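You operate a simulated robot arm through the tools that you are given. There is no shell and no other tool. Be economical: measure what you need, move in short steps, check, and stop when the job is done.

You run a simulated two-armed robot. Do the job below in one go: nothing can be reset, and whatever is moved stays where it is left.

TASK
Wipe the dust off the colour chart and put the pink pad in the upper desk drawer.
Fine: wipe with the pad and hold the chart still; shut the drawer; the chart stays where it lies; harm nothing. Set down upright: pink pad. What is to be rubbed or washed off counts as gone when no trace of it is left.

It is judged by the outcome, as a careful person would: the job done as asked, and still so three seconds after it is handed in. It fails if anything else is knocked over, pushed out of place, dropped, spilled or broken.

THE ROBOT
Two 7-joint arms with two-finger parallel grippers on one trunk, on a base that drives. Base frame: it is fixed to the floor where the robot stands at the start and does not move with it; the origin is under the middle of the robot, x ahead of it, y to its left, z up; the surface under the hand at the start is at about z = 0.74. Readings come in m, rad, newtons and seconds.
The left shoulder is at the start at [0.07, 0.163, 1.07], the right one opposite. With the tool pointing down near the work surface each hand reaches from about 0.4 to 0.88 m from the robot's upright axis, wherever it stands, measured 20 degrees to its own side. Places, roughly: blue drive [3, 1, 0.75]; green crate [2.75, 1, 0.25]; inside of the upper desk drawer [0.6, 0, 0.6]; light meter [2.75, 1, 0.75]; purple probe [3, 0.5, 0.75]; red drive [2.75, 1.25, 0.75]; teal caddy [2.75, 1.25, 0.75]; upper desk drawer [0.5, 0, 0.6]; yellow drive [2.75, 1, 0.75]; yellow stand [2.75, 0.75, 0.75]. Payload 3.43 kg a hand.
Tool frame (each hand has its own): the origin (TCP) lies between the finger pads and is the grasp point; the fingertips stand 0.034 m ahead of it; z points along the fingers, y is the line along which they close. Largest opening 0.128 m; finger width 0.024, thickness 0.012; the body of the gripper, 0.048 by 0.13 m, starts 0.096 m behind the TCP.
Orientation is that of the tool frame in the base frame, as a unit quaternion [x, y, z, w]. With the fingers straight down and closing along the base's y, the tool's x points along the base's -x, its y along +y and its z along -z.

THE INTERFACE
- The arms move only by the tool arm_command. It takes "left_moves", "right_moves" or both (then of equal length, played together; a hand with none holds still); each is a list of rows, each a list of 7 numbers: the shift along the tool's x, y, z in m, then the turn, a rotation vector about the tool's x, y, z in rad, then the opening in per cent of the stroke, from 0 (shut) to 100 (fully open). In form: [[dx, dy, dz, wx, wy, wz, claw], ...]. A call has 1 to 20 rows; each row shifts and turns the commanded pose from where the row before left it, along the tool's axes as they then stand. A row lasts 0.2 s, in which the tool goes at most 0.05 m and 0.15 rad; a call with a longer step from one row to the next is refused whole, and so is a gripper value outside its range. Where a pose cannot be reached the arm comes as near as it can. A force on the tool above 60 N (or 10 N above the force at the start of the call, whichever is more), or a blocked arm, ends the call early, and 0.2 s more pass. The fingers move at their own pace (about 0.153 m/s each) and stop on an object; they squeeze with about 22 N. The grip force told is the motor's: it shows also when the fingers shut on nothing. Time passes only in rows, and 0.2 s behind the last, so rows that do not move let the fingers close. The reply holds the time, the measured pose of the TCP, the force on the tool along the base axes, the opening and the grip force, in the units named above and with some noise, with the torque about the TCP (base axes, N m) and any sound that the robot's microphone picked up, and new pictures: "views" is both (left out), scene, wrist or none (wrist: the cameras of the hands that moved).
- Cameras (640 x 400 px; columns grow to the right, rows downward): "scene" is now at [0.1156, 0.023, 1.2773]; the picture's right is [0.15, -0.99, 0.00], its down [-0.83, -0.13, -0.54] and it looks along [0.53, 0.08, -0.84] (base axes); focal length 214 px, centre (320, 200). "left" rides on the left gripper at [0.076, 0.011, -0.16] in its tool frame; the picture's right is [-0.15, 0.99, 0.00], its down [-0.88, -0.13, -0.46] and it looks along [-0.45, -0.07, 0.89] (tool axes); focal length 234 px, centre (320, 200). "right" rides on the right gripper at [0.076, -0.011, -0.16] in its tool frame; the picture's right is [0.15, 0.99, 0.00], its down [-0.88, 0.13, -0.46] and it looks along [-0.45, 0.07, 0.89] (tool axes); focal length 234 px, centre (320, 200). There is no depth. A picture from a camera that has moved, and an enlarged one, comes with that camera's place and axes in the base frame and with its lens. The place of the scene camera against the robot may be out by one fixed shift of up to 0.018 m in any direction.
- move_column(by): slides the trunk up (or, below 0, down) by that many m; the arms and the scene camera ride with it, the base frame stays. It gives what a move gives, with no picture.
- steer(legs): drives the robot by 1 to 6 legs, each [ahead, left, turn to the left] in m, m and rad, along the robot's own axes; the way and the turn of a leg run together, so that a leg with both is an arc; at most 1.5 m and 3.142 rad a leg. The arms and the cameras ride along, it lands a little off, and it stops where it bumps. It gives what a move gives, and a new picture of the scene camera.
- turn_head(pan, tilt): turns the head with the scene camera to pan (to the left, within 1.501 rad either way) and tilt (down, from -0.506 to 1.204), counted from straight ahead of the robot. It gives what a move gives, and a new picture of the scene camera.
- close_up(camera, box): a new picture of the part [left, top, right, bottom] of that camera's present view, enlarged. No time passes.
- finish_job(): hands the job in; it is judged then, once.

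Work in short steps. Places have to be worked out from the pictures, the camera data and where the tool is seen: move nearer, look again, correct. Check each grasp and each placing, and mend what went wrong. You have 120 turns and 260 pictures in all, those below and enlarged ones among them. Open the grippers and draw the arms clear of the work before you hand the job in, unless the task says otherwise; then end with one line.

The tools are called after ">>>" by a JSON object that holds its "op" and its "data". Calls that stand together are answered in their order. arm_command: Moves the arms, as the interface text tells. Its arguments: {"type":"object","properties":{"left_moves":{"type":"array","items":{"type":"array","items":{"type":"number"}}},"right_moves":{"type":"array","items":{"type":"array","items":{"type":"number"}}},"views":{"type":"string","enum":["both","scene","wrist","none"]}},"required":[]} The other tools are called the same way: move_column (by) slides the trunk up or down; steer (legs) drives the base; turn_head (pan, tilt) turns the head that bears the scene camera; close_up (camera, box) takes an enlarged picture of a part of a camera's view; finish_job () hands the job in.

At the start:

```text
t: 0.0
left_tool_pos: [0.6458, 0.3216, 0.9789]
left_tcp_rot: [-0.001, 1.0, 0.001, 0.0]
left_contact_force: [-0.5, 0.1, 0.1]
left_torque: [0.01, 0.0, 0.02]
left_width: 0.1282
left_finger_force: 0.1
right_tool_pos: [0.6931, -0.2306, 0.9833]
right_tcp_rot: [-0.001, 1.0, 0.0, 0.0]
right_contact_force: [0.4, -0.2, -0.9]
right_torque: [0.0, 0.03, 0.01]
right_width: 0.1281
right_finger_force: 0.1
trunk travel left (down, up): [-0.55, 0.39]
robot x, y, heading: [0.0006, -0.0013, 0.002]
head pan, tilt: [0.152, 0.998]
```

scene: 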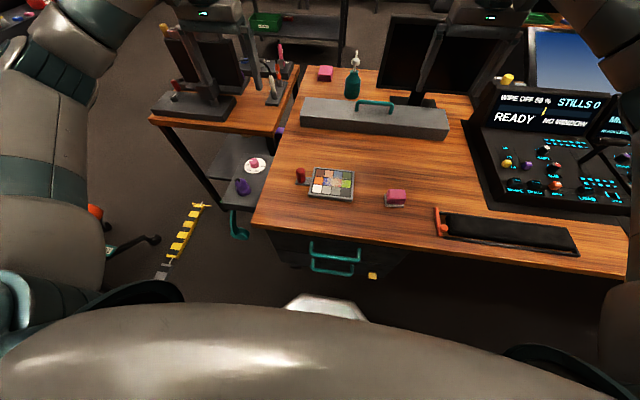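
right: 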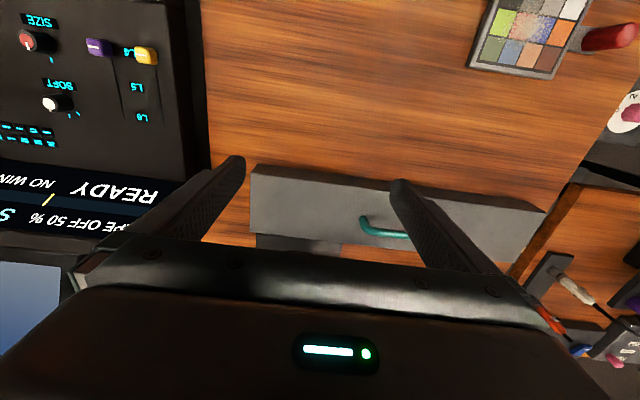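
left: 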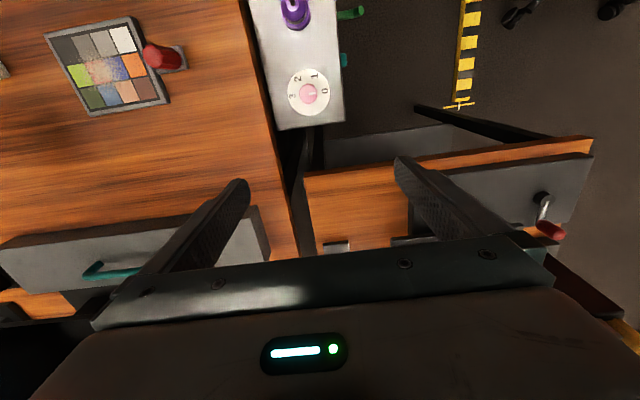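

I see the colour chart near the front edge with a pink pad on its right and teal handles of desk drawers below; I take close-ups to identify things.

>>> {"op": "close_up", "data": {"camera": "scene", "box": [270, 140, 430, 240]}}

>>> {"op": "close_up", "data": {"camera": "scene", "box": [220, 200, 420, 325]}}

>>> {"op": "close_up", "data": {"camera": "scene", "box": [230, 40, 390, 140]}}

```text
4.00 times, centred on (350, 190) of scene
camera zoom: at [0.1156, 0.023, 1.2773], right [0.15, -0.99, 0.0], down [-0.83, -0.13, -0.54], along [0.53, 0.08, -0.84], focal length 858 px, centre (200, 240)
```

zoom: 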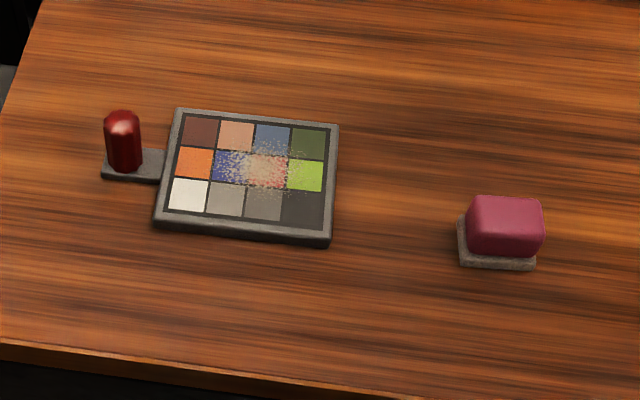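

```text
3.20 times, centred on (320, 262) of scene
camera zoom: at [0.1156, 0.023, 1.2773], right [0.15, -0.99, 0.0], down [-0.83, -0.13, -0.54], along [0.53, 0.08, -0.84], focal length 686 px, centre (320, 0)
```

zoom: 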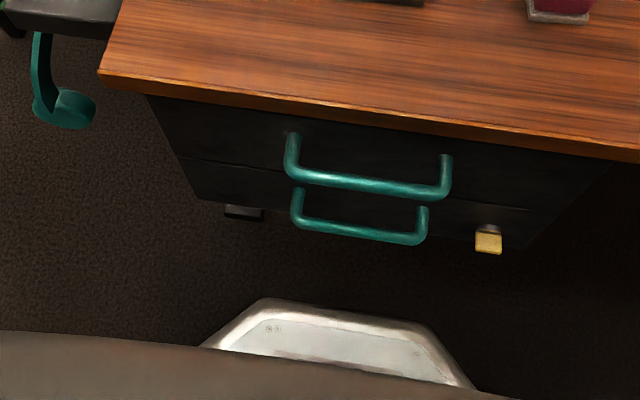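

```text
4.00 times, centred on (310, 90) of scene
camera zoom: at [0.1156, 0.023, 1.2773], right [0.15, -0.99, 0.0], down [-0.83, -0.13, -0.54], along [0.53, 0.08, -0.84], focal length 858 px, centre (360, 640)
```

zoom: 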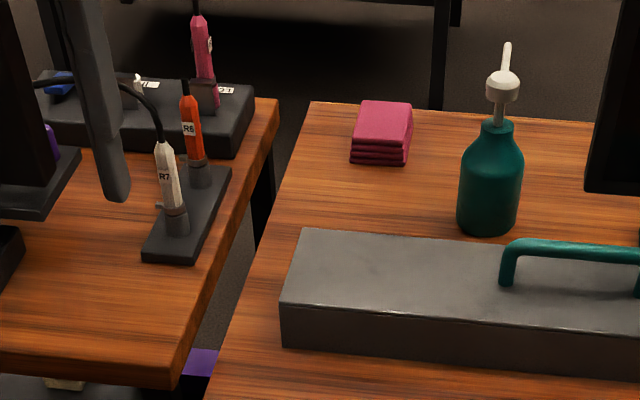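

The pad (grey sponge, pink grip) is around (0.48,-0.14), the chart's centre around (0.51,0.05), and its red knob around (0.50,0.14). I bring both hands above pad and knob and turn them so the fingers close along x, cameras outward.

>>> {"op": "arm_command", "data": {"right_moves": [[0.0352, 0.015, 0.0138, 0, 0, 0, 100], [0.0352, 0.015, 0.0138, 0, 0, 0, 100], [0.0352, 0.015, 0.0138, 0, 0, 0, 100], [0.0352, 0.015, 0.0138, 0, 0, 0, 100], [0.0352, 0.015, 0.0138, 0, 0, 0, 100], [0.0352, 0.015, 0.0138, 0, 0, 0, 100], [0, 0, 0, 0, 0, -0.1428, 100], [0, 0, 0, 0, 0, -0.1428, 100], [0, 0, 0, 0, 0, -0.1428, 100], [0, 0, 0, 0, 0, -0.1428, 100], [0, 0, 0, 0, 0, -0.1428, 100], [0, 0, 0, 0, 0, -0.1428, 100], [0, 0, 0, 0, 0, -0.1428, 100], [0, 0, 0, 0, 0, -0.1428, 100], [0, 0, 0, 0, 0, -0.1428, 100], [0, 0, 0, 0, 0, -0.1428, 100], [0, 0, 0, 0, 0, -0.1428, 100]], "left_moves": [[0.0243, -0.027, 0.0132, 0, 0, 0, 100], [0.0243, -0.027, 0.0132, 0, 0, 0, 100], [0.0243, -0.027, 0.0132, 0, 0, 0, 100], [0.0243, -0.027, 0.0132, 0, 0, 0, 100], [0.0243, -0.027, 0.0132, 0, 0, 0, 100], [0.0243, -0.027, 0.0132, 0, 0, 0, 100], [0, 0, 0, 0, 0, 0.1428, 100], [0, 0, 0, 0, 0, 0.1428, 100], [0, 0, 0, 0, 0, 0.1428, 100], [0, 0, 0, 0, 0, 0.1428, 100], [0, 0, 0, 0, 0, 0.1428, 100], [0, 0, 0, 0, 0, 0.1428, 100], [0, 0, 0, 0, 0, 0.1428, 100], [0, 0, 0, 0, 0, 0.1428, 100], [0, 0, 0, 0, 0, 0.1428, 100], [0, 0, 0, 0, 0, 0.1428, 100], [0, 0, 0, 0, 0, 0.1428, 100]]}}

```text
t: 3.6
left_tool_pos: [0.4996, 0.1597, 0.8997]
left_tcp_rot: [0.707, 0.707, 0.0, -0.001]
left_contact_force: [-0.8, 0.2, -0.7]
left_torque: [0.0, 0.02, 0.02]
left_width: 0.128
left_finger_force: 0.1
right_tool_pos: [0.4783, -0.1388, 0.9016]
right_tcp_rot: [-0.655, 0.756, 0.0, 0.0]
right_contact_force: [-0.1, -0.3, 0.3]
right_torque: [0.03, -0.02, 0.03]
right_width: 0.1279
right_finger_force: 0.1
right hand out of reach, approached as far as the arm can: row 16, 17
trunk travel left (down, up): [-0.55, 0.39]
robot x, y, heading: [-0.0014, 0.0008, -0.001]
head pan, tilt: [0.152, 0.998]
camera scene: at [0.1156, 0.0229, 1.2773], right [0.15, -0.99, 0.0], down [-0.83, -0.13, -0.54], along [0.53, 0.08, -0.84], focal length 214 px, centre (320, 200)
camera right: at [0.4797, -0.2156, 1.062], right [-1.0, 0.0, 0.0], down [0.0, 0.89, 0.45], along [0.0, 0.45, -0.89], focal length 234 px, centre (320, 200)
camera left: at [0.51, 0.2346, 1.06], right [0.99, -0.15, 0.0], down [-0.13, -0.88, 0.46], along [-0.07, -0.45, -0.89], focal length 234 px, centre (320, 200)
```

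scene: 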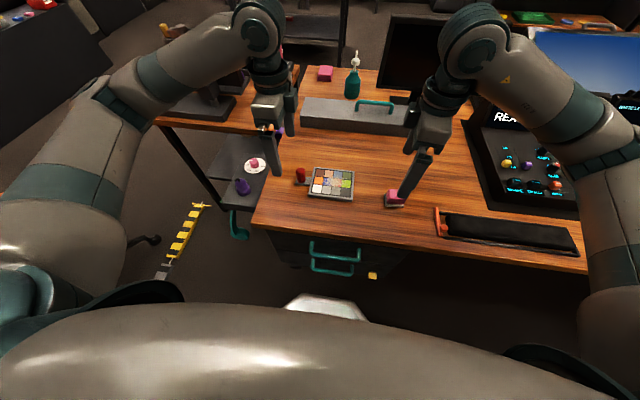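
right: 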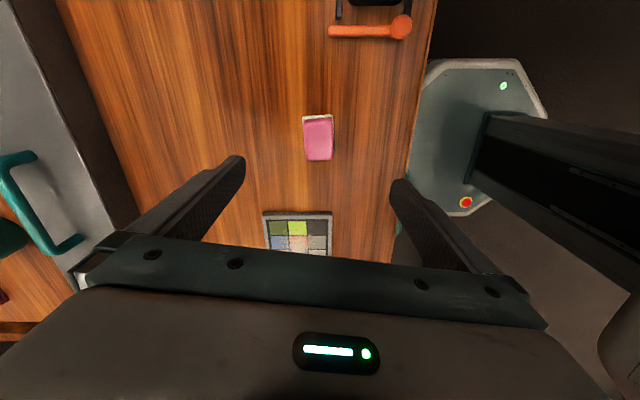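
left: 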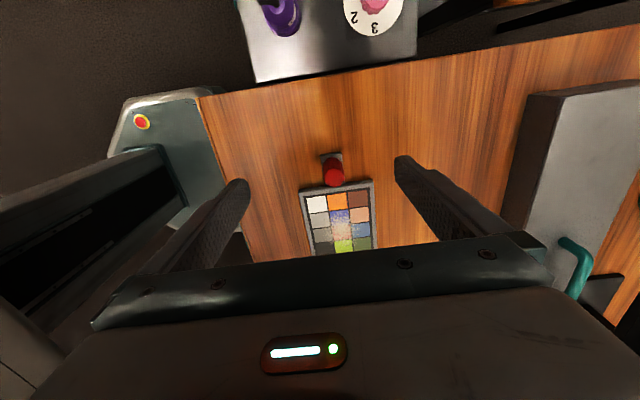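

Right hand stopped about 8° short of the full turn, which is fine. Wrist views put the pad at about (0.481,-0.152) and the knob at about (0.510,0.130); I enlarge both for detail.

>>> {"op": "close_up", "data": {"camera": "right", "box": [240, 80, 400, 260]}}

>>> {"op": "close_up", "data": {"camera": "left", "box": [260, 130, 420, 260]}}

```text
2.22 times, centred on (320, 170) of right
camera zoom: at [0.4797, -0.2156, 1.062], right [-1.0, 0.0, 0.0], down [0.0, 0.89, 0.45], along [0.0, 0.45, -0.89], focal length 520 px, centre (320, 267)
```

zoom: 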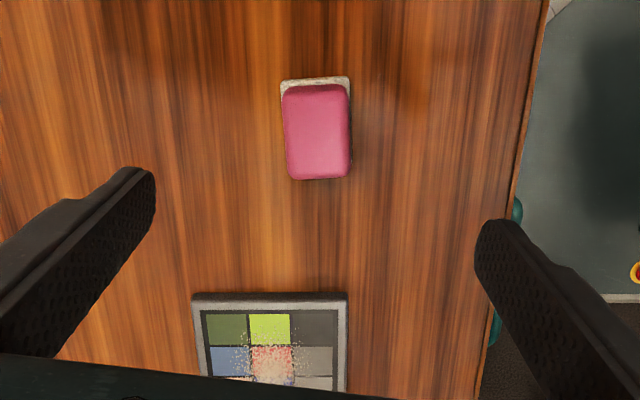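

```text
3.08 times, centred on (340, 195) of left
camera zoom: at [0.51, 0.2346, 1.06], right [0.99, -0.15, 0.0], down [-0.13, -0.88, 0.46], along [-0.07, -0.45, -0.89], focal length 720 px, centre (258, 215)
```

zoom: 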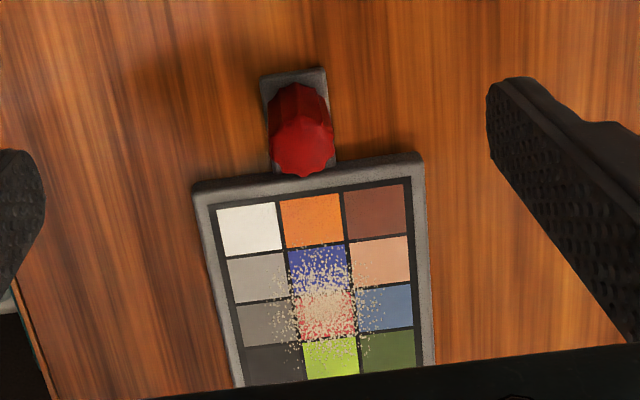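

I centre both hands and lower them part-way, fingers partly closed, to check alignment.

>>> {"op": "arm_command", "data": {"right_moves": [[0.0063, -0.0025, 0.01, 0, 0, 0, 70], [0.0062, -0.0025, 0.02, 0, 0, 0, 70], [0, 0, 0.02, 0, 0, 0, 70], [0, 0, 0.02, 0, 0, 0, 70]], "left_moves": [[-0.0139, 0.0062, 0.01, 0, 0, 0, 60], [-0.0138, 0.0062, 0.015, 0, 0, 0, 60], [0, 0, 0.02, 0, 0, 0, 60], [0, 0, 0.02, 0, 0, 0, 60]]}}

```text
t: 4.6
left_tool_pos: [0.5111, 0.1329, 0.8351]
left_tcp_rot: [0.707, 0.708, 0.0, -0.001]
left_contact_force: [-0.2, -0.4, 0.9]
left_torque: [-0.01, 0.02, -0.03]
left_width: 0.0768
left_finger_force: 0.0
right_tool_pos: [0.4746, -0.1428, 0.8823]
right_tcp_rot: [-0.652, 0.758, 0.0, 0.0]
right_contact_force: [0.0, -0.5, 0.3]
right_torque: [-0.01, -0.02, 0.02]
right_width: 0.0896
right_finger_force: 0.0
right hand out of reach, approached as far as the arm can: row 1, 2, 3, 4
trunk travel left (down, up): [-0.55, 0.39]
robot x, y, heading: [-0.0024, -0.0005, -0.004]
head pan, tilt: [0.152, 0.998]
camera scene: at [0.1158, 0.023, 1.2773], right [0.15, -0.99, 0.0], down [-0.83, -0.13, -0.54], along [0.53, 0.08, -0.84], focal length 214 px, centre (320, 200)
camera right: at [0.4749, -0.2183, 1.0434], right [-1.0, 0.0, 0.0], down [0.0, 0.89, 0.45], along [0.0, 0.45, -0.89], focal length 234 px, centre (320, 200)
camera left: at [0.5207, 0.2082, 0.9957], right [0.99, -0.14, 0.0], down [-0.13, -0.88, 0.46], along [-0.07, -0.45, -0.89], focal length 234 px, centre (320, 200)
```

scene: 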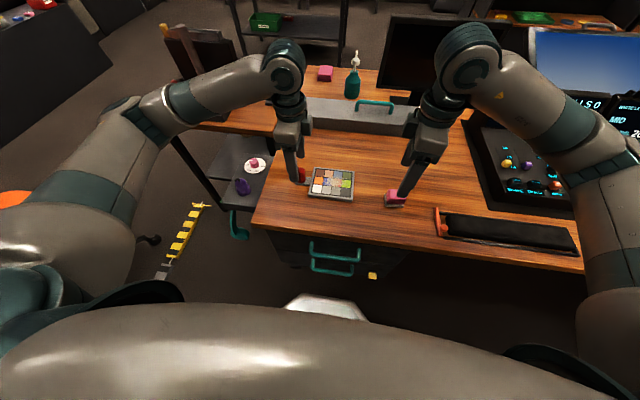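
right: 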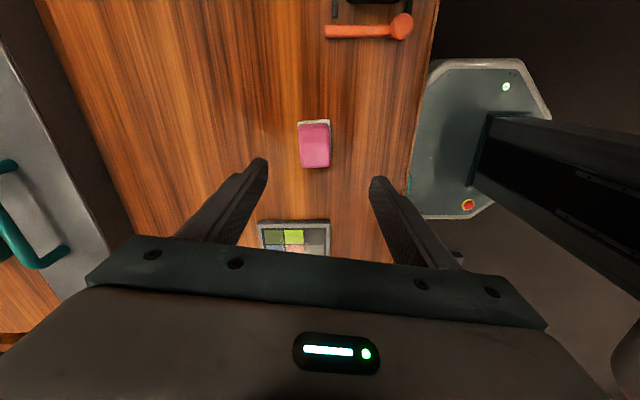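
left: 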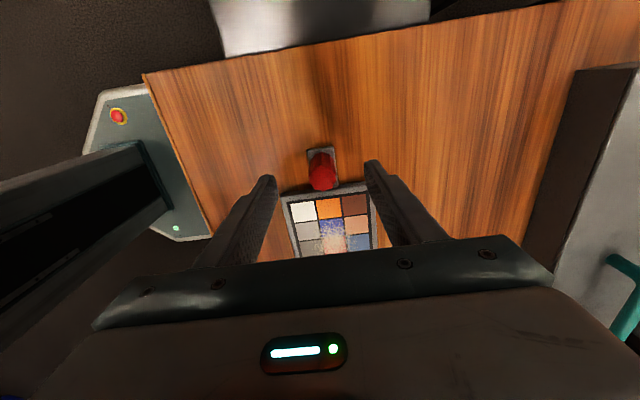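

The right arm hits its limit so near the body. I lift both hands and drive back 0.12 m to give it room.

>>> {"op": "arm_command", "data": {"right_moves": [[0, 0, -0.03, 0, 0, 0, 70], [0, 0, -0.03, 0, 0, 0, 70]], "left_moves": [[0, 0, -0.04, 0, 0, 0, 60], [0, 0, -0.04, 0, 0, 0, 60]], "views": "none"}}

>>> {"op": "steer", "data": {"legs": [[-0.12, 0, 0]]}}

```text
t: 5.2
left_tool_pos: [0.5113, 0.1332, 0.9153]
left_tcp_rot: [0.706, 0.708, 0.0, 0.001]
left_contact_force: [0.4, 0.0, -0.7]
left_torque: [-0.02, 0.03, 0.0]
left_width: 0.077
left_finger_force: 0.0
right_tool_pos: [0.4734, -0.1415, 0.9471]
right_tcp_rot: [-0.653, 0.757, -0.002, -0.001]
right_contact_force: [-0.4, 0.4, 0.1]
right_torque: [0.01, -0.02, 0.03]
right_width: 0.0897
right_finger_force: 0.0
trunk travel left (down, up): [-0.55, 0.39]
robot x, y, heading: [-0.0022, -0.0023, 0.001]
head pan, tilt: [0.152, 0.998]
```

```text
t: 6.4
left_tool_pos: [0.393, 0.1332, 0.9152]
left_tcp_rot: [0.706, 0.709, 0.001, 0.0]
left_contact_force: [-0.1, 0.6, 0.1]
left_torque: [0.0, -0.04, 0.03]
left_width: 0.0771
left_finger_force: 0.1
right_tool_pos: [0.3551, -0.1395, 0.9481]
right_tcp_rot: [-0.655, 0.756, -0.002, 0.0]
right_contact_force: [0.2, -0.3, 0.7]
right_torque: [0.02, 0.0, 0.01]
right_width: 0.0896
right_finger_force: 0.0
trunk travel left (down, up): [-0.55, 0.39]
robot x, y, heading: [-0.1162, 0.0032, 0.001]
head pan, tilt: [0.152, 0.998]
camera scene: at [-0.0036, 0.0232, 1.2773], right [0.15, -0.99, 0.0], down [-0.83, -0.13, -0.54], along [0.54, 0.08, -0.84], focal length 214 px, centre (320, 200)
```

scene: 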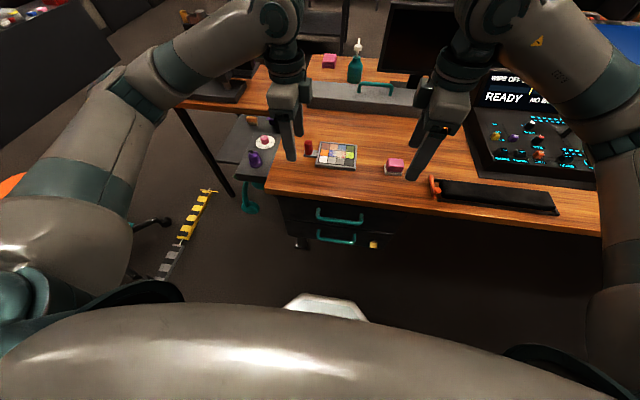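

Backed off; now return the hands above pad and knob, finishing the right hand's turn.

>>> {"op": "arm_command", "data": {"right_moves": [[-0.0014, -0.0316, 0, 0, 0, 0, 70], [-0.0014, -0.0316, 0, 0, 0, 0, 70], [-0.0014, -0.0316, 0, 0, 0, 0, 70], [-0.0014, -0.0316, 0, 0, 0, 0, 70], [0, 0, 0.03, 0, 0, 0, 70], [0, 0, 0.03, 0, 0, 0, 70], [0, 0, 0.028, 0, 0, -0.14, 70]], "left_moves": [[0, 0.03, 0, 0, 0, 0, 60], [0, 0.03, 0, 0, 0, 0, 60], [0, 0.03, 0, 0, 0, 0, 60], [0, 0.029, 0, 0, 0, 0, 60], [0, 0, 0.03, 0, 0, 0, 60], [0, 0, 0.03, 0, 0, 0, 60], [0, 0, 0.02, 0, 0, 0, 60]]}}

```text
t: 8.0
left_tool_pos: [0.5093, 0.1329, 0.833]
left_tcp_rot: [0.706, 0.708, 0.0, 0.0]
left_contact_force: [-0.4, -0.2, 0.2]
left_torque: [0.0, -0.03, -0.03]
left_width: 0.0766
left_finger_force: 0.0
right_tool_pos: [0.3355, -0.1354, 0.9157]
right_tcp_rot: [-0.687, 0.727, -0.001, -0.001]
right_contact_force: [-0.2, 0.0, 0.4]
right_torque: [0.03, -0.02, -0.04]
right_width: 0.0895
right_finger_force: 0.0
right hand out of reach, approached as far as the arm can: row 1, 2, 3, 4, 5, 6, 7
trunk travel left (down, up): [-0.55, 0.39]
robot x, y, heading: [-0.1213, 0.0012, -0.004]
head pan, tilt: [0.152, 0.998]
camera scene: at [-0.0028, 0.0233, 1.2774], right [0.15, -0.99, 0.0], down [-0.83, -0.13, -0.54], along [0.53, 0.08, -0.84], focal length 214 px, centre (320, 200)
camera right: at [0.3441, -0.212, 1.075], right [-1.0, -0.09, 0.0], down [-0.08, 0.89, 0.45], along [-0.04, 0.45, -0.89], focal length 234 px, centre (320, 200)
camera left: at [0.5194, 0.2065, 0.9948], right [0.99, -0.14, 0.0], down [-0.13, -0.88, 0.46], along [-0.07, -0.45, -0.89], focal length 234 px, centre (320, 200)
```

scene: 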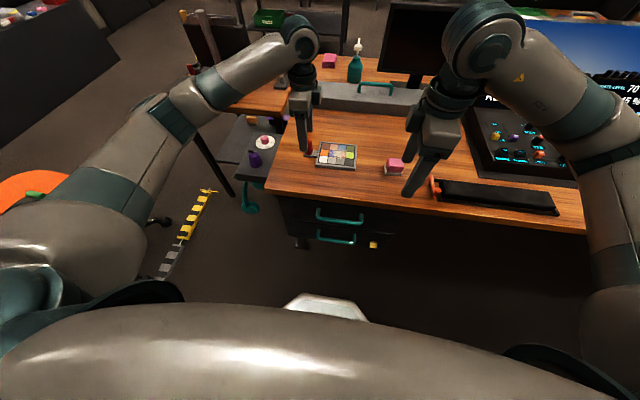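
right: 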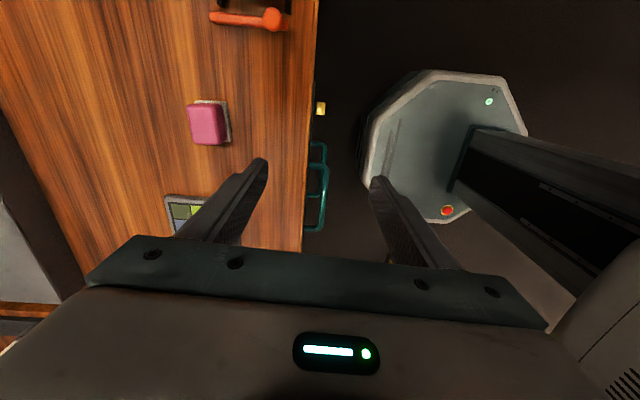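
left: 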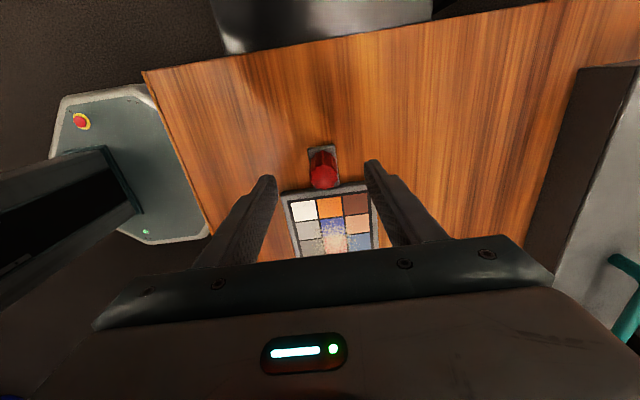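

The right arm sits in a joint-limit corner. I turn it back by ~0.9 rad, move it out over the pad, then see how far it can turn.

>>> {"op": "arm_command", "data": {"right_moves": [[0, 0, -0.01, 0, 0, 0.15, 70], [0, 0, 0, 0, 0, 0.15, 70], [0, 0, 0, 0, 0, 0.15, 70], [0, 0, 0, 0, 0, 0.15, 70], [0, 0, 0, 0, 0, 0.15, 70], [0, 0, 0, 0, 0, 0.15, 70]], "views": "none"}}

```text
t: 9.4
left_tool_pos: [0.5085, 0.1311, 0.8348]
left_tcp_rot: [0.706, 0.708, 0.0, 0.0]
left_contact_force: [0.0, 0.3, 0.5]
left_torque: [-0.01, 0.01, 0.03]
left_width: 0.0766
left_finger_force: 0.1
right_tool_pos: [0.3352, -0.1374, 0.9251]
right_tcp_rot: [-0.301, 0.954, -0.001, 0.0]
right_contact_force: [-1.0, 0.3, -0.5]
right_torque: [-0.01, 0.04, 0.01]
right_width: 0.0897
right_finger_force: 0.1
trunk travel left (down, up): [-0.55, 0.39]
robot x, y, heading: [-0.1154, 0.0015, -0.002]
head pan, tilt: [0.152, 0.998]
```

Now move over the pad, then turn gradually.

>>> {"op": "arm_command", "data": {"right_moves": [[-0.0278, -0.024, 0, 0, 0, 0, 70], [-0.0278, -0.024, 0, 0, 0, 0, 70], [-0.0278, -0.024, 0, 0, 0, 0, 70], [-0.0278, -0.024, 0, 0, 0, 0, 70], [0, 0, 0.03, 0, 0, -0.15, 70], [0, 0, 0.02, 0, 0, -0.15, 70], [0, 0, 0, 0, 0, -0.15, 70], [0, 0, 0, 0, 0, -0.15, 70], [0, 0, 0, 0, 0, -0.15, 70]], "views": "wrist"}}

```text
t: 11.4
left_tool_pos: [0.5092, 0.1327, 0.8353]
left_tcp_rot: [0.706, 0.708, 0.0, 0.0]
left_contact_force: [-0.1, 0.1, 0.0]
left_torque: [-0.01, 0.0, -0.04]
left_width: 0.077
left_finger_force: 0.0
right_tool_pos: [0.4807, -0.1513, 0.8766]
right_tcp_rot: [-0.506, 0.862, -0.001, -0.001]
right_contact_force: [-0.4, -0.9, 0.5]
right_torque: [0.04, -0.04, -0.03]
right_width: 0.0898
right_finger_force: 0.2
right hand out of reach, approached as far as the arm can: row 8, 9
trunk travel left (down, up): [-0.55, 0.39]
robot x, y, heading: [-0.1198, -0.0006, 0.002]
head pan, tilt: [0.152, 0.998]
camera right: at [0.4549, -0.2223, 1.0372], right [-0.94, 0.35, 0.0], down [0.31, 0.83, 0.45], along [0.16, 0.43, -0.89], focal length 234 px, centre (320, 200)
```

right: 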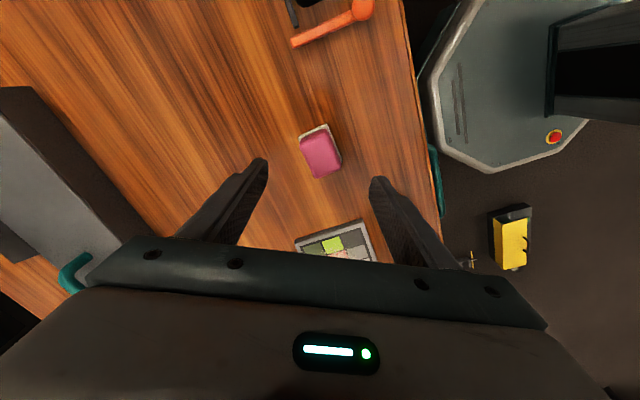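

The right wrist can't reach that turn well. Instead I'll hold the pad with fingers closing along y (no turn) and tilt the left hand outward so the two bodies stay clear.

>>> {"op": "arm_command", "data": {"right_moves": [[0, 0, 0, 0, 0, 0.1331, 80], [0, 0, 0, 0, 0, 0.1331, 80], [0, 0, 0, 0, 0, 0.1331, 80], [0, 0, 0, 0, 0, 0.1331, 80], [0, 0, 0, 0, 0, 0.1331, 80], [0, 0, 0, 0, 0, 0.1331, 80], [0, 0, 0, 0, 0, 0.1331, 80], [0, 0, 0, 0, 0, 0.1331, 80]], "left_moves": [[0, 0, -0.02, 0, 0, 0, 60], [0, 0, 0, 0, -0.1333, 0, 60], [0, 0, 0, 0, -0.1333, 0, 60], [0, 0, 0, 0, -0.1333, 0, 60], [0, 0, 0, 0, 0, 0, 60], [0, 0, 0, 0, 0, 0, 60], [0, 0, 0, 0, 0, 0, 60], [0, 0, 0, 0, 0, 0, 60]]}}

```text
t: 13.2
left_tool_pos: [0.5123, 0.1339, 0.8544]
left_tcp_rot: [0.692, 0.695, -0.139, 0.14]
left_contact_force: [-0.3, 0.3, 0.3]
left_torque: [-0.02, -0.02, 0.0]
left_width: 0.0767
left_finger_force: 0.1
right_tool_pos: [0.4822, -0.1511, 0.8767]
right_tcp_rot: [0.003, 1.0, -0.001, 0.0]
right_contact_force: [-1.0, 0.2, -0.6]
right_torque: [0.0, -0.01, 0.0]
right_width: 0.1026
right_finger_force: 0.1
trunk travel left (down, up): [-0.55, 0.39]
robot x, y, heading: [-0.1181, -0.0018, -0.0]
head pan, tilt: [0.152, 0.998]
camera scene: at [-0.0027, 0.0232, 1.2773], right [0.15, -0.99, 0.0], down [-0.83, -0.13, -0.54], along [0.53, 0.08, -0.84], focal length 214 px, centre (320, 200)
camera right: at [0.4074, -0.1617, 1.0357], right [-0.14, 0.99, 0.0], down [0.88, 0.13, 0.46], along [0.45, 0.06, -0.89], focal length 234 px, centre (320, 200)
camera left: at [0.5215, 0.264, 0.9736], right [0.99, -0.13, 0.06], down [-0.13, -0.63, 0.76], along [-0.06, -0.76, -0.64], focal length 234 px, centre (320, 200)
```

scene: 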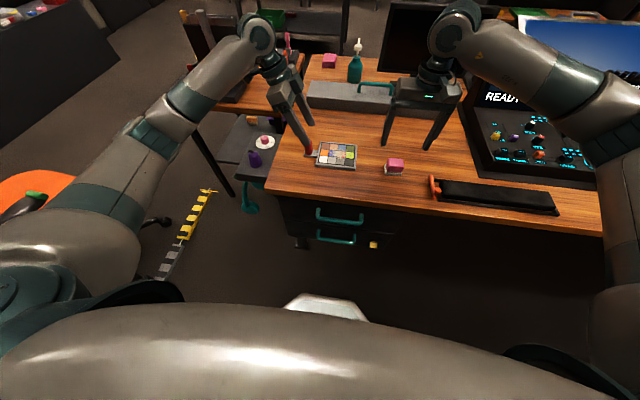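
right: 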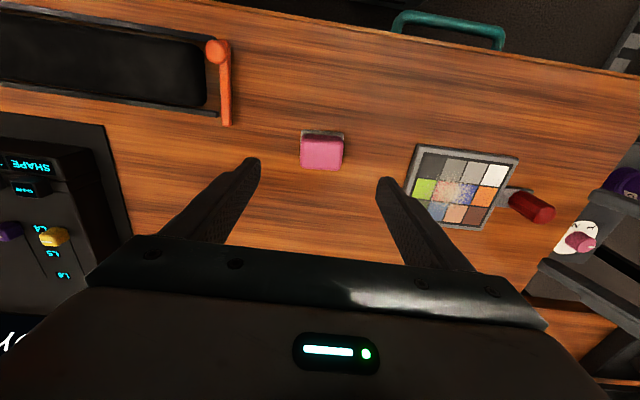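
left: 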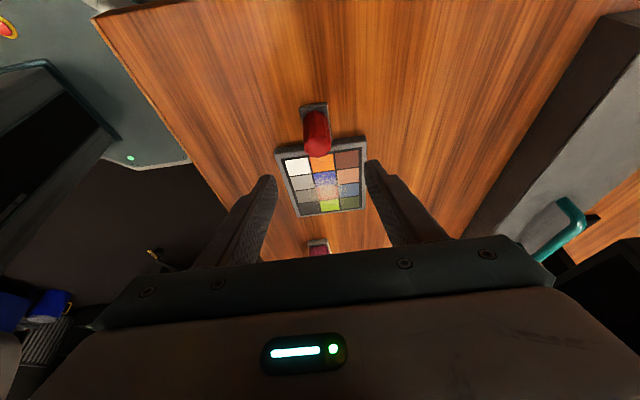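

Pad at (0.480,-0.149) and knob at (0.511,0.134) agree with the hand places. Descend both and grip.

>>> {"op": "arm_command", "data": {"right_moves": [[0, 0.001, 0.03, 0, 0, 0, 80], [0, 0, 0.03, 0, 0, 0, 80], [0, 0, 0.025, 0, 0, 0, 80], [0, 0, 0, 0, 0, 0, 80]], "left_moves": [[0.0077, 0, 0.0182, 0, 0, 0, 60], [0.0077, 0, 0.0182, 0, 0, 0, 60], [0.0077, 0, 0.0182, 0, 0, 0, 60], [0, 0, 0, 0, 0, 0, 60]]}}

```text
t: 14.2
left_tool_pos: [0.5106, 0.1352, 0.7963]
left_tcp_rot: [0.691, 0.695, -0.139, 0.141]
left_contact_force: [-0.4, -0.2, -0.2]
left_torque: [0.02, 0.02, 0.0]
left_width: 0.0768
left_finger_force: 0.0
right_tool_pos: [0.4807, -0.1467, 0.7896]
right_tcp_rot: [0.002, 1.0, -0.001, 0.0]
right_contact_force: [-0.8, -0.1, -0.1]
right_torque: [0.02, -0.01, 0.02]
right_width: 0.1022
right_finger_force: 0.1
trunk travel left (down, up): [-0.55, 0.39]
robot x, y, heading: [-0.1175, 0.0014, 0.004]
head pan, tilt: [0.152, 0.998]
camera scene: at [-0.0032, 0.0231, 1.2773], right [0.15, -0.99, 0.0], down [-0.83, -0.13, -0.54], along [0.53, 0.08, -0.84], focal length 214 px, centre (320, 200)
camera right: at [0.406, -0.1584, 0.9497], right [-0.14, 0.99, 0.0], down [0.88, 0.13, 0.46], along [0.45, 0.06, -0.89], focal length 234 px, centre (320, 200)
camera left: at [0.5205, 0.2647, 0.9137], right [0.99, -0.13, 0.06], down [-0.13, -0.63, 0.76], along [-0.06, -0.76, -0.64], focal length 234 px, centre (320, 200)
```

scene: 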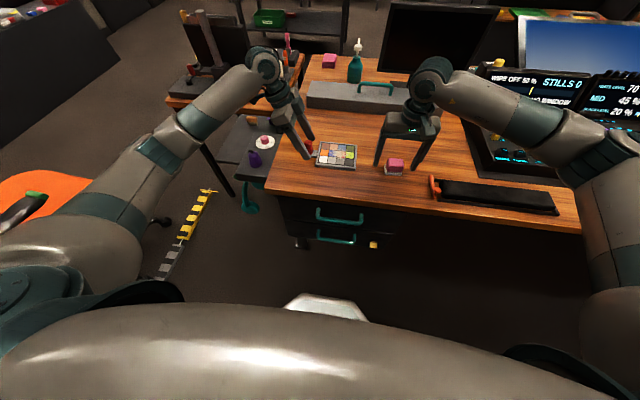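
right: 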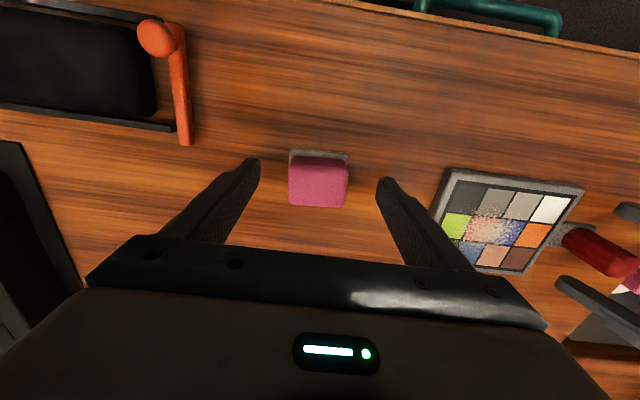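
left: 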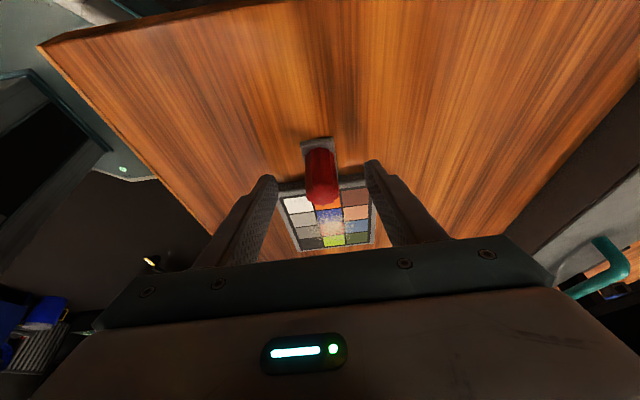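

Both are centred; close the grippers.

>>> {"op": "arm_command", "data": {"right_moves": [[0, 0, 0, 0, 0, 0, 40], [0, 0, 0, 0, 0, 0, 0], [0, 0, 0, 0, 0, 0, 0]], "left_moves": [[0, 0, 0, 0, 0, 0, 30], [0, 0, 0, 0, 0, 0, 0], [0, 0, 0, 0, 0, 0, 0]]}}

```text
t: 15.0
left_tool_pos: [0.5128, 0.1347, 0.7955]
left_tcp_rot: [0.692, 0.694, -0.141, 0.14]
left_contact_force: [-0.1, 0.6, 0.6]
left_torque: [-0.09, -0.05, -0.02]
left_width: 0.0249
left_finger_force: 22.0
right_tool_pos: [0.4802, -0.1476, 0.7896]
right_tcp_rot: [0.001, 1.0, 0.0, 0.001]
right_contact_force: [0.0, 0.3, -0.3]
right_torque: [0.02, -0.04, 0.0]
right_width: 0.048
right_finger_force: 22.2
trunk travel left (down, up): [-0.55, 0.39]
robot x, y, heading: [-0.1212, 0.0017, 0.003]
head pan, tilt: [0.152, 0.998]
camera scene: at [-0.0028, 0.0232, 1.2773], right [0.15, -0.99, 0.0], down [-0.83, -0.13, -0.54], along [0.53, 0.08, -0.84], focal length 214 px, centre (320, 200)
camera right: at [0.4063, -0.1583, 0.9498], right [-0.14, 0.99, 0.0], down [0.88, 0.13, 0.46], along [0.45, 0.06, -0.89], focal length 234 px, centre (320, 200)
camera left: at [0.5207, 0.2647, 0.9137], right [0.99, -0.13, 0.06], down [-0.13, -0.63, 0.76], along [-0.06, -0.76, -0.64], focal length 234 px, centre (320, 200)
```

scene: 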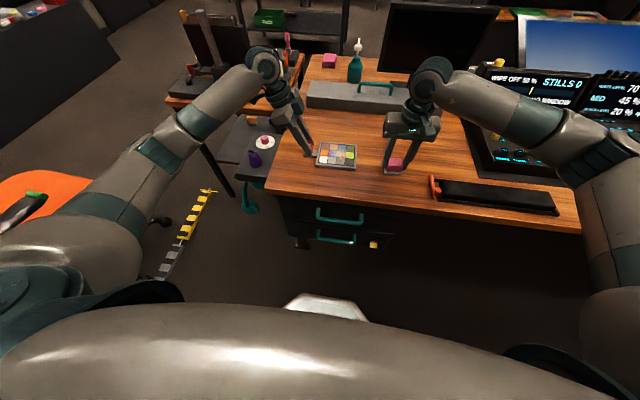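
right: 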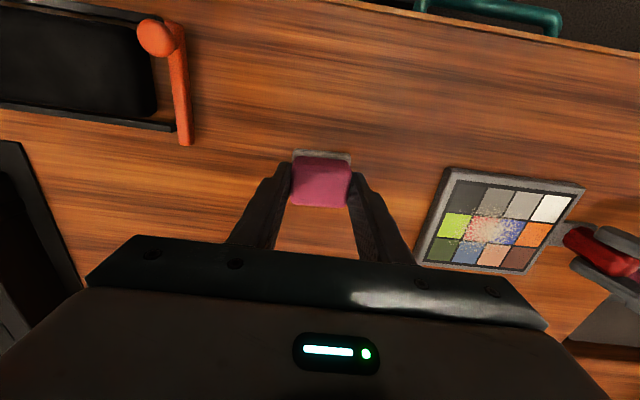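
left: 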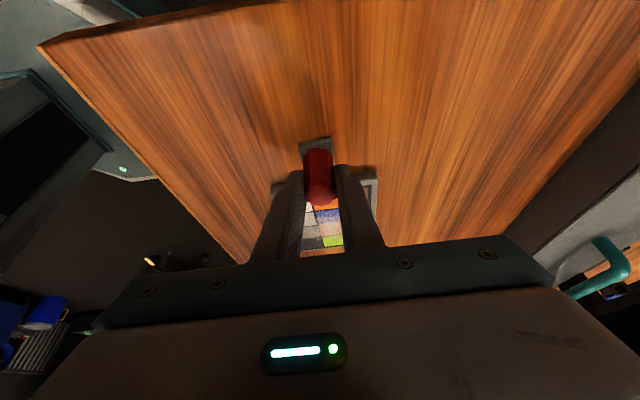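

Both grips are solid (knob 25 mm, pad 48 mm wide). Lift the pad and carry it over the dust centre at about (0.514,0.036).

>>> {"op": "arm_command", "data": {"right_moves": [[0, 0, -0.02, 0, 0, 0, 0], [0, 0, -0.015, 0, 0, 0, 0], [-0.008, 0.046, 0, 0, 0, 0, 0], [-0.009, 0.046, 0, 0, 0, 0, 0], [-0.0085, 0.046, 0, 0, 0, 0, 0], [-0.0085, 0.046, 0, 0, 0, 0, 0]]}}

```text
t: 16.4
left_tool_pos: [0.5117, 0.1346, 0.7959]
left_tcp_rot: [0.692, 0.694, -0.141, 0.141]
left_contact_force: [0.1, 0.7, -0.4]
left_torque: [0.05, -0.02, -0.04]
left_width: 0.0251
left_finger_force: 21.7
right_tool_pos: [0.5164, 0.0362, 0.8211]
right_tcp_rot: [0.002, 1.0, -0.002, 0.0]
right_contact_force: [-0.3, -0.2, 0.6]
right_torque: [0.0, -0.01, 0.02]
right_width: 0.0002
right_finger_force: 22.7
trunk travel left (down, up): [-0.55, 0.39]
robot x, y, heading: [-0.1184, -0.0007, 0.007]
head pan, tilt: [0.152, 0.998]
camera scene: at [-0.0028, 0.0248, 1.2772], right [0.15, -0.99, 0.0], down [-0.83, -0.13, -0.54], along [0.53, 0.08, -0.84], focal length 214 px, centre (320, 200)
camera right: at [0.4414, 0.0255, 0.982], right [-0.14, 0.99, 0.0], down [0.88, 0.13, 0.46], along [0.45, 0.06, -0.89], focal length 234 px, centre (320, 200)
```

scene: 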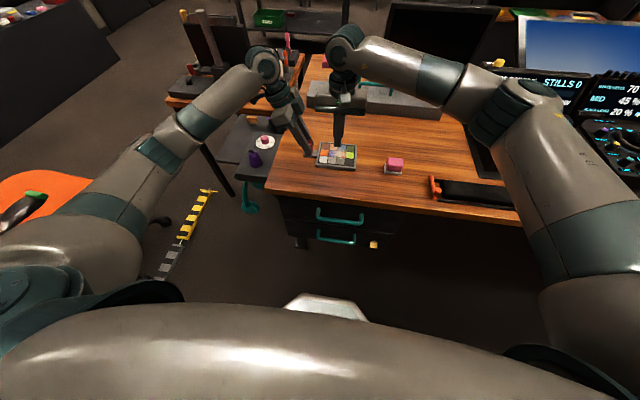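
right: 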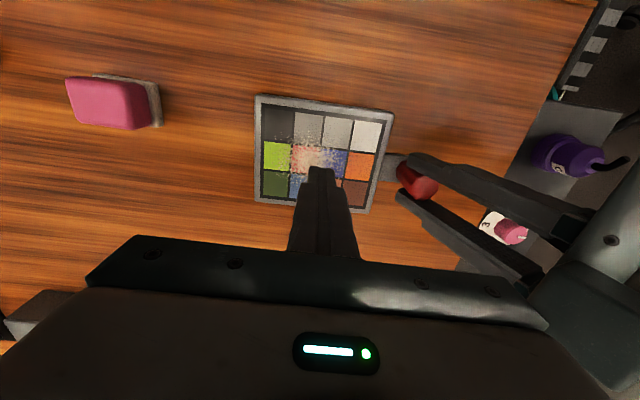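

The pad slipped out on lifting (grip too high); it seems to be standing where it was. I go back, open, and look before regripping lower.

>>> {"op": "arm_command", "data": {"right_moves": [[0, 0, -0.04, 0, 0, 0, 0], [0.009, -0.046, 0, 0, 0, 0, 0], [0.009, -0.046, 0, 0, 0, 0, 30], [0.009, -0.046, 0, 0, 0, 0, 80], [0.009, -0.046, 0, 0, 0, 0, 80], [0, 0, 0, 0, 0, 0, 80]], "views": "wrist"}}

>>> {"op": "close_up", "data": {"camera": "right", "box": [240, 100, 400, 220]}}

>>> {"op": "close_up", "data": {"camera": "scene", "box": [340, 130, 440, 195]}}

```text
t: 17.8
left_tool_pos: [0.5111, 0.1338, 0.7953]
left_tcp_rot: [0.692, 0.694, -0.141, 0.141]
left_contact_force: [1.0, 0.5, -0.3]
left_torque: [0.09, -0.01, 0.0]
left_width: 0.0249
left_finger_force: 21.8
right_tool_pos: [0.478, -0.1495, 0.866]
right_tcp_rot: [0.0, 1.0, -0.002, 0.0]
right_contact_force: [0.3, -0.1, -0.1]
right_torque: [0.0, 0.01, 0.0]
right_width: 0.1025
right_finger_force: 0.0
trunk travel left (down, up): [-0.55, 0.39]
robot x, y, heading: [-0.1183, -0.0016, 0.003]
head pan, tilt: [0.152, 0.998]
camera right: at [0.4042, -0.1594, 1.0262], right [-0.14, 0.99, 0.0], down [0.88, 0.13, 0.46], along [0.45, 0.06, -0.89], focal length 234 px, centre (320, 200)
```

right: 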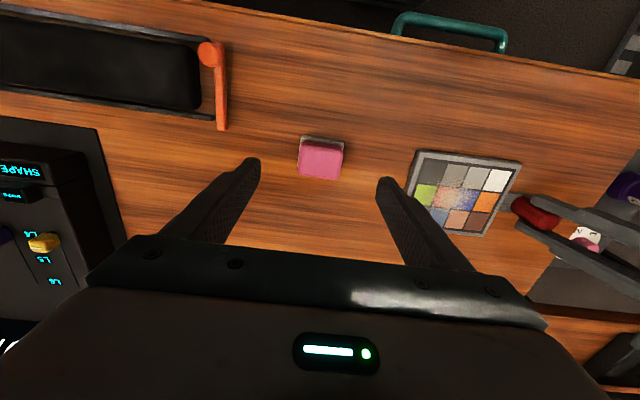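

```text
3.33 times, centred on (320, 160) of right
camera zoom: at [0.4042, -0.1594, 1.0262], right [-0.14, 0.99, 0.0], down [0.88, 0.13, 0.46], along [0.45, 0.06, -0.89], focal length 781 px, centre (320, 333)
```

zoom: 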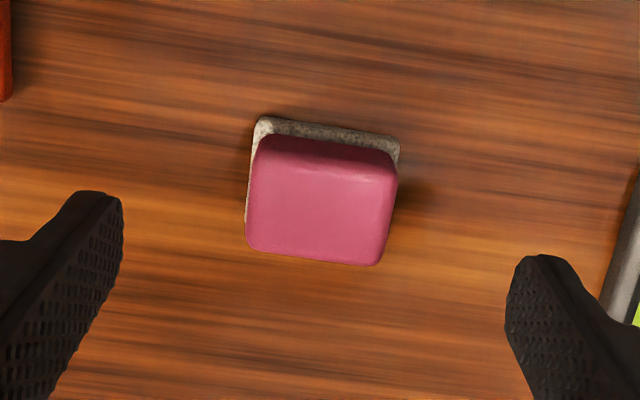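

```text
6.15 times, centred on (390, 162) of scene
camera zoom: at [-0.0027, 0.0241, 1.2773], right [0.15, -0.99, 0.0], down [-0.83, -0.13, -0.54], along [0.53, 0.08, -0.84], focal length 1320 px, centre (-111, 431)
```

zoom: 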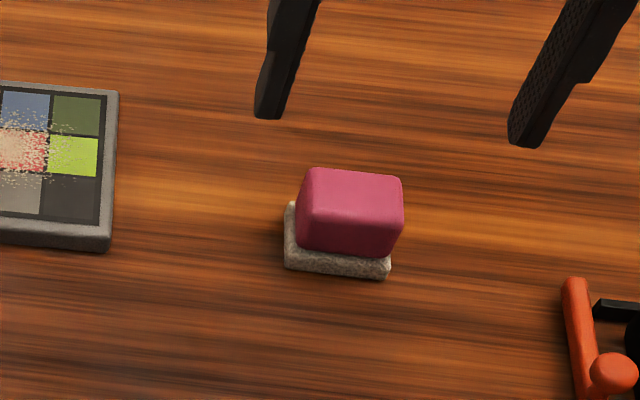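

Pad is upright and aligned, taller than thought. I descend to TCP z≈0.780, squeeze, and wait for grip; then lift only slightly to check.

>>> {"op": "arm_command", "data": {"right_moves": [[-0.003, 0.001, 0.03, 0, 0, 0, 80], [0, 0, 0.03, 0, 0, 0, 80], [0, 0, 0.02, 0, 0, 0, 80], [0, 0, 0.006, 0, 0, 0, 80], [0, 0, 0, 0, 0, 0, 40], [0, 0, 0, 0, 0, 0, 0], [0, 0, 0, 0, 0, 0, 0], [0, 0, 0, 0, 0, 0, 0]], "views": "wrist"}}

>>> {"op": "arm_command", "data": {"right_moves": [[0, 0, -0.004, 0, 0, 0, 0], [0, 0, -0.005, 0, 0, 0, 0], [0, 0, -0.006, 0, 0, 0, 0]], "views": "wrist"}}

```text
t: 19.6
left_tool_pos: [0.5096, 0.1343, 0.7956]
left_tcp_rot: [0.692, 0.695, -0.14, 0.141]
left_contact_force: [-0.5, 0.8, 2.7]
left_torque: [-0.04, -0.12, -0.04]
left_width: 0.0247
left_finger_force: 21.9
right_tool_pos: [0.4829, -0.1499, 0.7789]
right_tcp_rot: [0.001, 1.0, -0.001, 0.001]
right_contact_force: [0.7, -0.5, -0.1]
right_torque: [-0.04, -0.01, 0.03]
right_width: 0.0511
right_finger_force: 21.8
trunk travel left (down, up): [-0.55, 0.39]
robot x, y, heading: [-0.1194, -0.0009, 0.006]
head pan, tilt: [0.152, 0.998]
camera right: at [0.4091, -0.1602, 0.9392], right [-0.14, 0.99, 0.0], down [0.88, 0.13, 0.46], along [0.45, 0.06, -0.89], focal length 234 px, centre (320, 200)
```

right: 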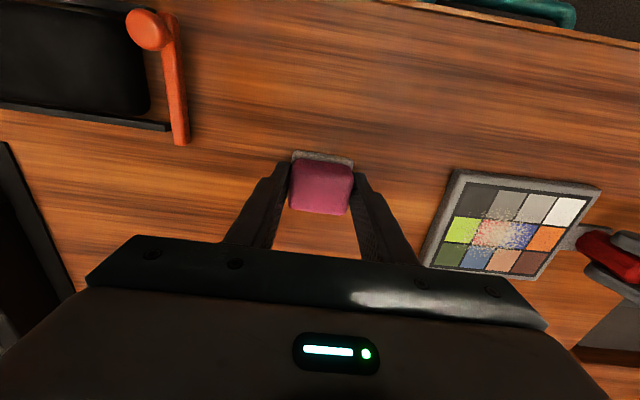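

```text
t: 20.4
left_tool_pos: [0.5109, 0.1331, 0.7969]
left_tcp_rot: [0.692, 0.694, -0.141, 0.141]
left_contact_force: [-1.2, 1.0, 2.2]
left_torque: [-0.05, -0.07, 0.01]
left_width: 0.0248
left_finger_force: 22.2
right_tool_pos: [0.4842, -0.1486, 0.7937]
right_tcp_rot: [0.002, 1.0, -0.001, -0.001]
right_contact_force: [-0.1, -0.3, 0.2]
right_torque: [0.01, 0.03, 0.0]
right_width: 0.0509
right_finger_force: 22.1
trunk travel left (down, up): [-0.55, 0.39]
robot x, y, heading: [-0.1161, -0.0006, 0.002]
head pan, tilt: [0.152, 0.998]
camera right: at [0.4085, -0.1601, 0.9541], right [-0.14, 0.99, 0.0], down [0.88, 0.13, 0.46], along [0.45, 0.06, -0.89], focal length 234 px, centre (320, 200)
```

right: 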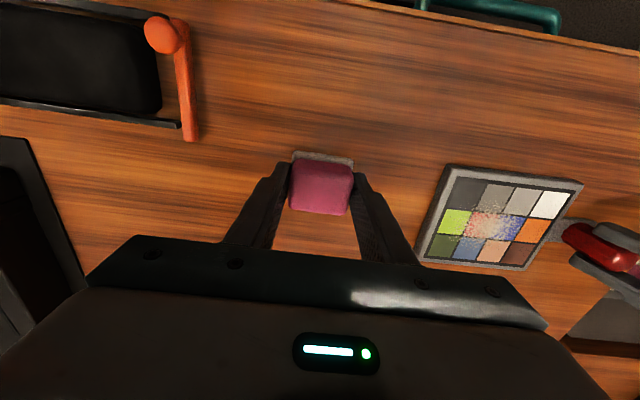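

The pad moves with the hand now. Lift more and carry over the dust.

>>> {"op": "arm_command", "data": {"right_moves": [[0, 0, -0.01, 0, 0, 0, 0], [0, 0, -0.012, 0, 0, 0, 0], [-0.005, 0.03, 0, 0, 0, 0, 0], [-0.005, 0.031, 0, 0, 0, 0, 0], [-0.005, 0.031, 0, 0, 0, 0, 0], [-0.005, 0.031, 0, 0, 0, 0, 0], [-0.005, 0.031, 0, 0, 0, 0, 0], [-0.005, 0.03, 0, 0, 0, 0, 0]]}}

```text
t: 22.2
left_tool_pos: [0.5116, 0.1351, 0.7952]
left_tcp_rot: [0.692, 0.694, -0.141, 0.14]
left_contact_force: [-0.1, 0.8, 2.3]
left_torque: [0.09, -0.07, -0.02]
left_width: 0.0248
left_finger_force: 21.7
right_tool_pos: [0.5122, 0.037, 0.8154]
right_tcp_rot: [0.001, 1.0, -0.001, 0.0]
right_contact_force: [0.5, 0.6, -0.8]
right_torque: [-0.01, -0.02, 0.01]
right_width: 0.0509
right_finger_force: 21.9
trunk travel left (down, up): [-0.55, 0.39]
robot x, y, heading: [-0.1191, -0.0011, 0.0]
head pan, tilt: [0.152, 0.998]
camera scene: at [-0.0029, 0.0241, 1.2773], right [0.15, -0.99, 0.0], down [-0.83, -0.13, -0.54], along [0.53, 0.08, -0.84], focal length 214 px, centre (320, 200)
camera right: at [0.4391, 0.0264, 0.9759], right [-0.14, 0.99, 0.0], down [0.88, 0.13, 0.46], along [0.45, 0.06, -0.89], focal length 234 px, centre (320, 200)
```

scene: 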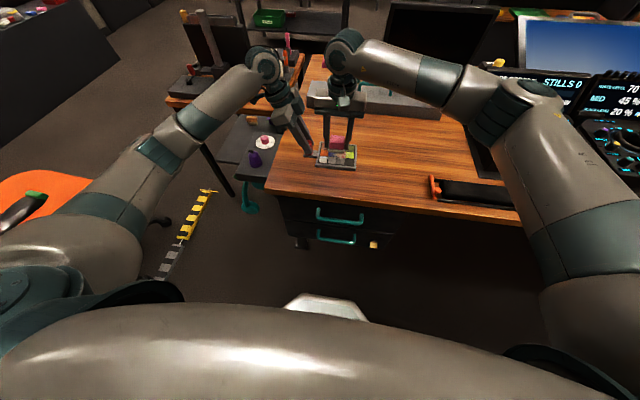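
right: 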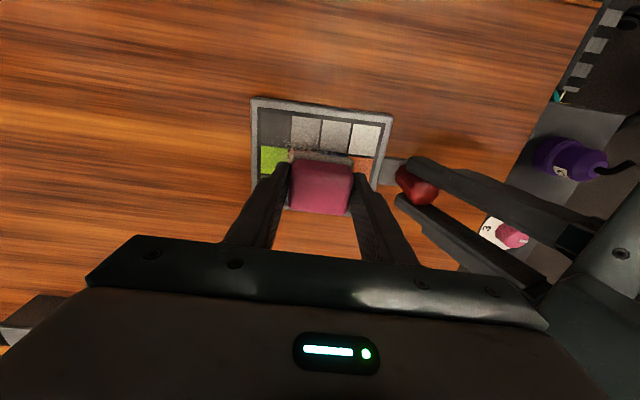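

Carried well. Now lower gently until contact.

>>> {"op": "arm_command", "data": {"right_moves": [[0, 0, 0.01, 0, 0, 0, 0], [0, 0, 0.007, 0, 0, 0, 0], [0, 0, 0.003, 0, 0, 0, 0]], "views": "none"}}

```text
t: 23.0
left_tool_pos: [0.5109, 0.1342, 0.7965]
left_tcp_rot: [0.691, 0.695, -0.14, 0.141]
left_contact_force: [-0.1, 0.1, 0.3]
left_torque: [-0.08, -0.14, -0.03]
left_width: 0.025
left_finger_force: 22.1
right_tool_pos: [0.5131, 0.0365, 0.7952]
right_tcp_rot: [0.001, 1.0, -0.001, 0.0]
right_contact_force: [0.3, -0.3, -0.3]
right_torque: [0.01, 0.01, 0.0]
right_width: 0.0506
right_finger_force: 22.4
trunk travel left (down, up): [-0.55, 0.39]
robot x, y, heading: [-0.1178, 0.001, 0.004]
head pan, tilt: [0.152, 0.998]
```

>>> {"op": "arm_command", "data": {"right_moves": [[0, 0, 0.003, 0, 0, 0, 0], [0, 0, 0.002, 0, 0, 0, 0]], "views": "none"}}

```text
t: 23.6
left_tool_pos: [0.5095, 0.1335, 0.7956]
left_tcp_rot: [0.692, 0.694, -0.14, 0.14]
left_contact_force: [1.2, -1.9, -3.3]
left_torque: [0.11, -0.38, 0.1]
left_width: 0.0246
left_finger_force: 22.2
right_tool_pos: [0.5132, 0.035, 0.7929]
right_tcp_rot: [0.0, 1.0, 0.001, 0.001]
right_contact_force: [1.2, 2.8, 13.0]
right_torque: [0.04, 0.03, 0.0]
right_width: 0.0511
right_finger_force: 22.3
trunk travel left (down, up): [-0.55, 0.39]
robot x, y, heading: [-0.1225, -0.0004, 0.001]
head pan, tilt: [0.152, 0.998]
```

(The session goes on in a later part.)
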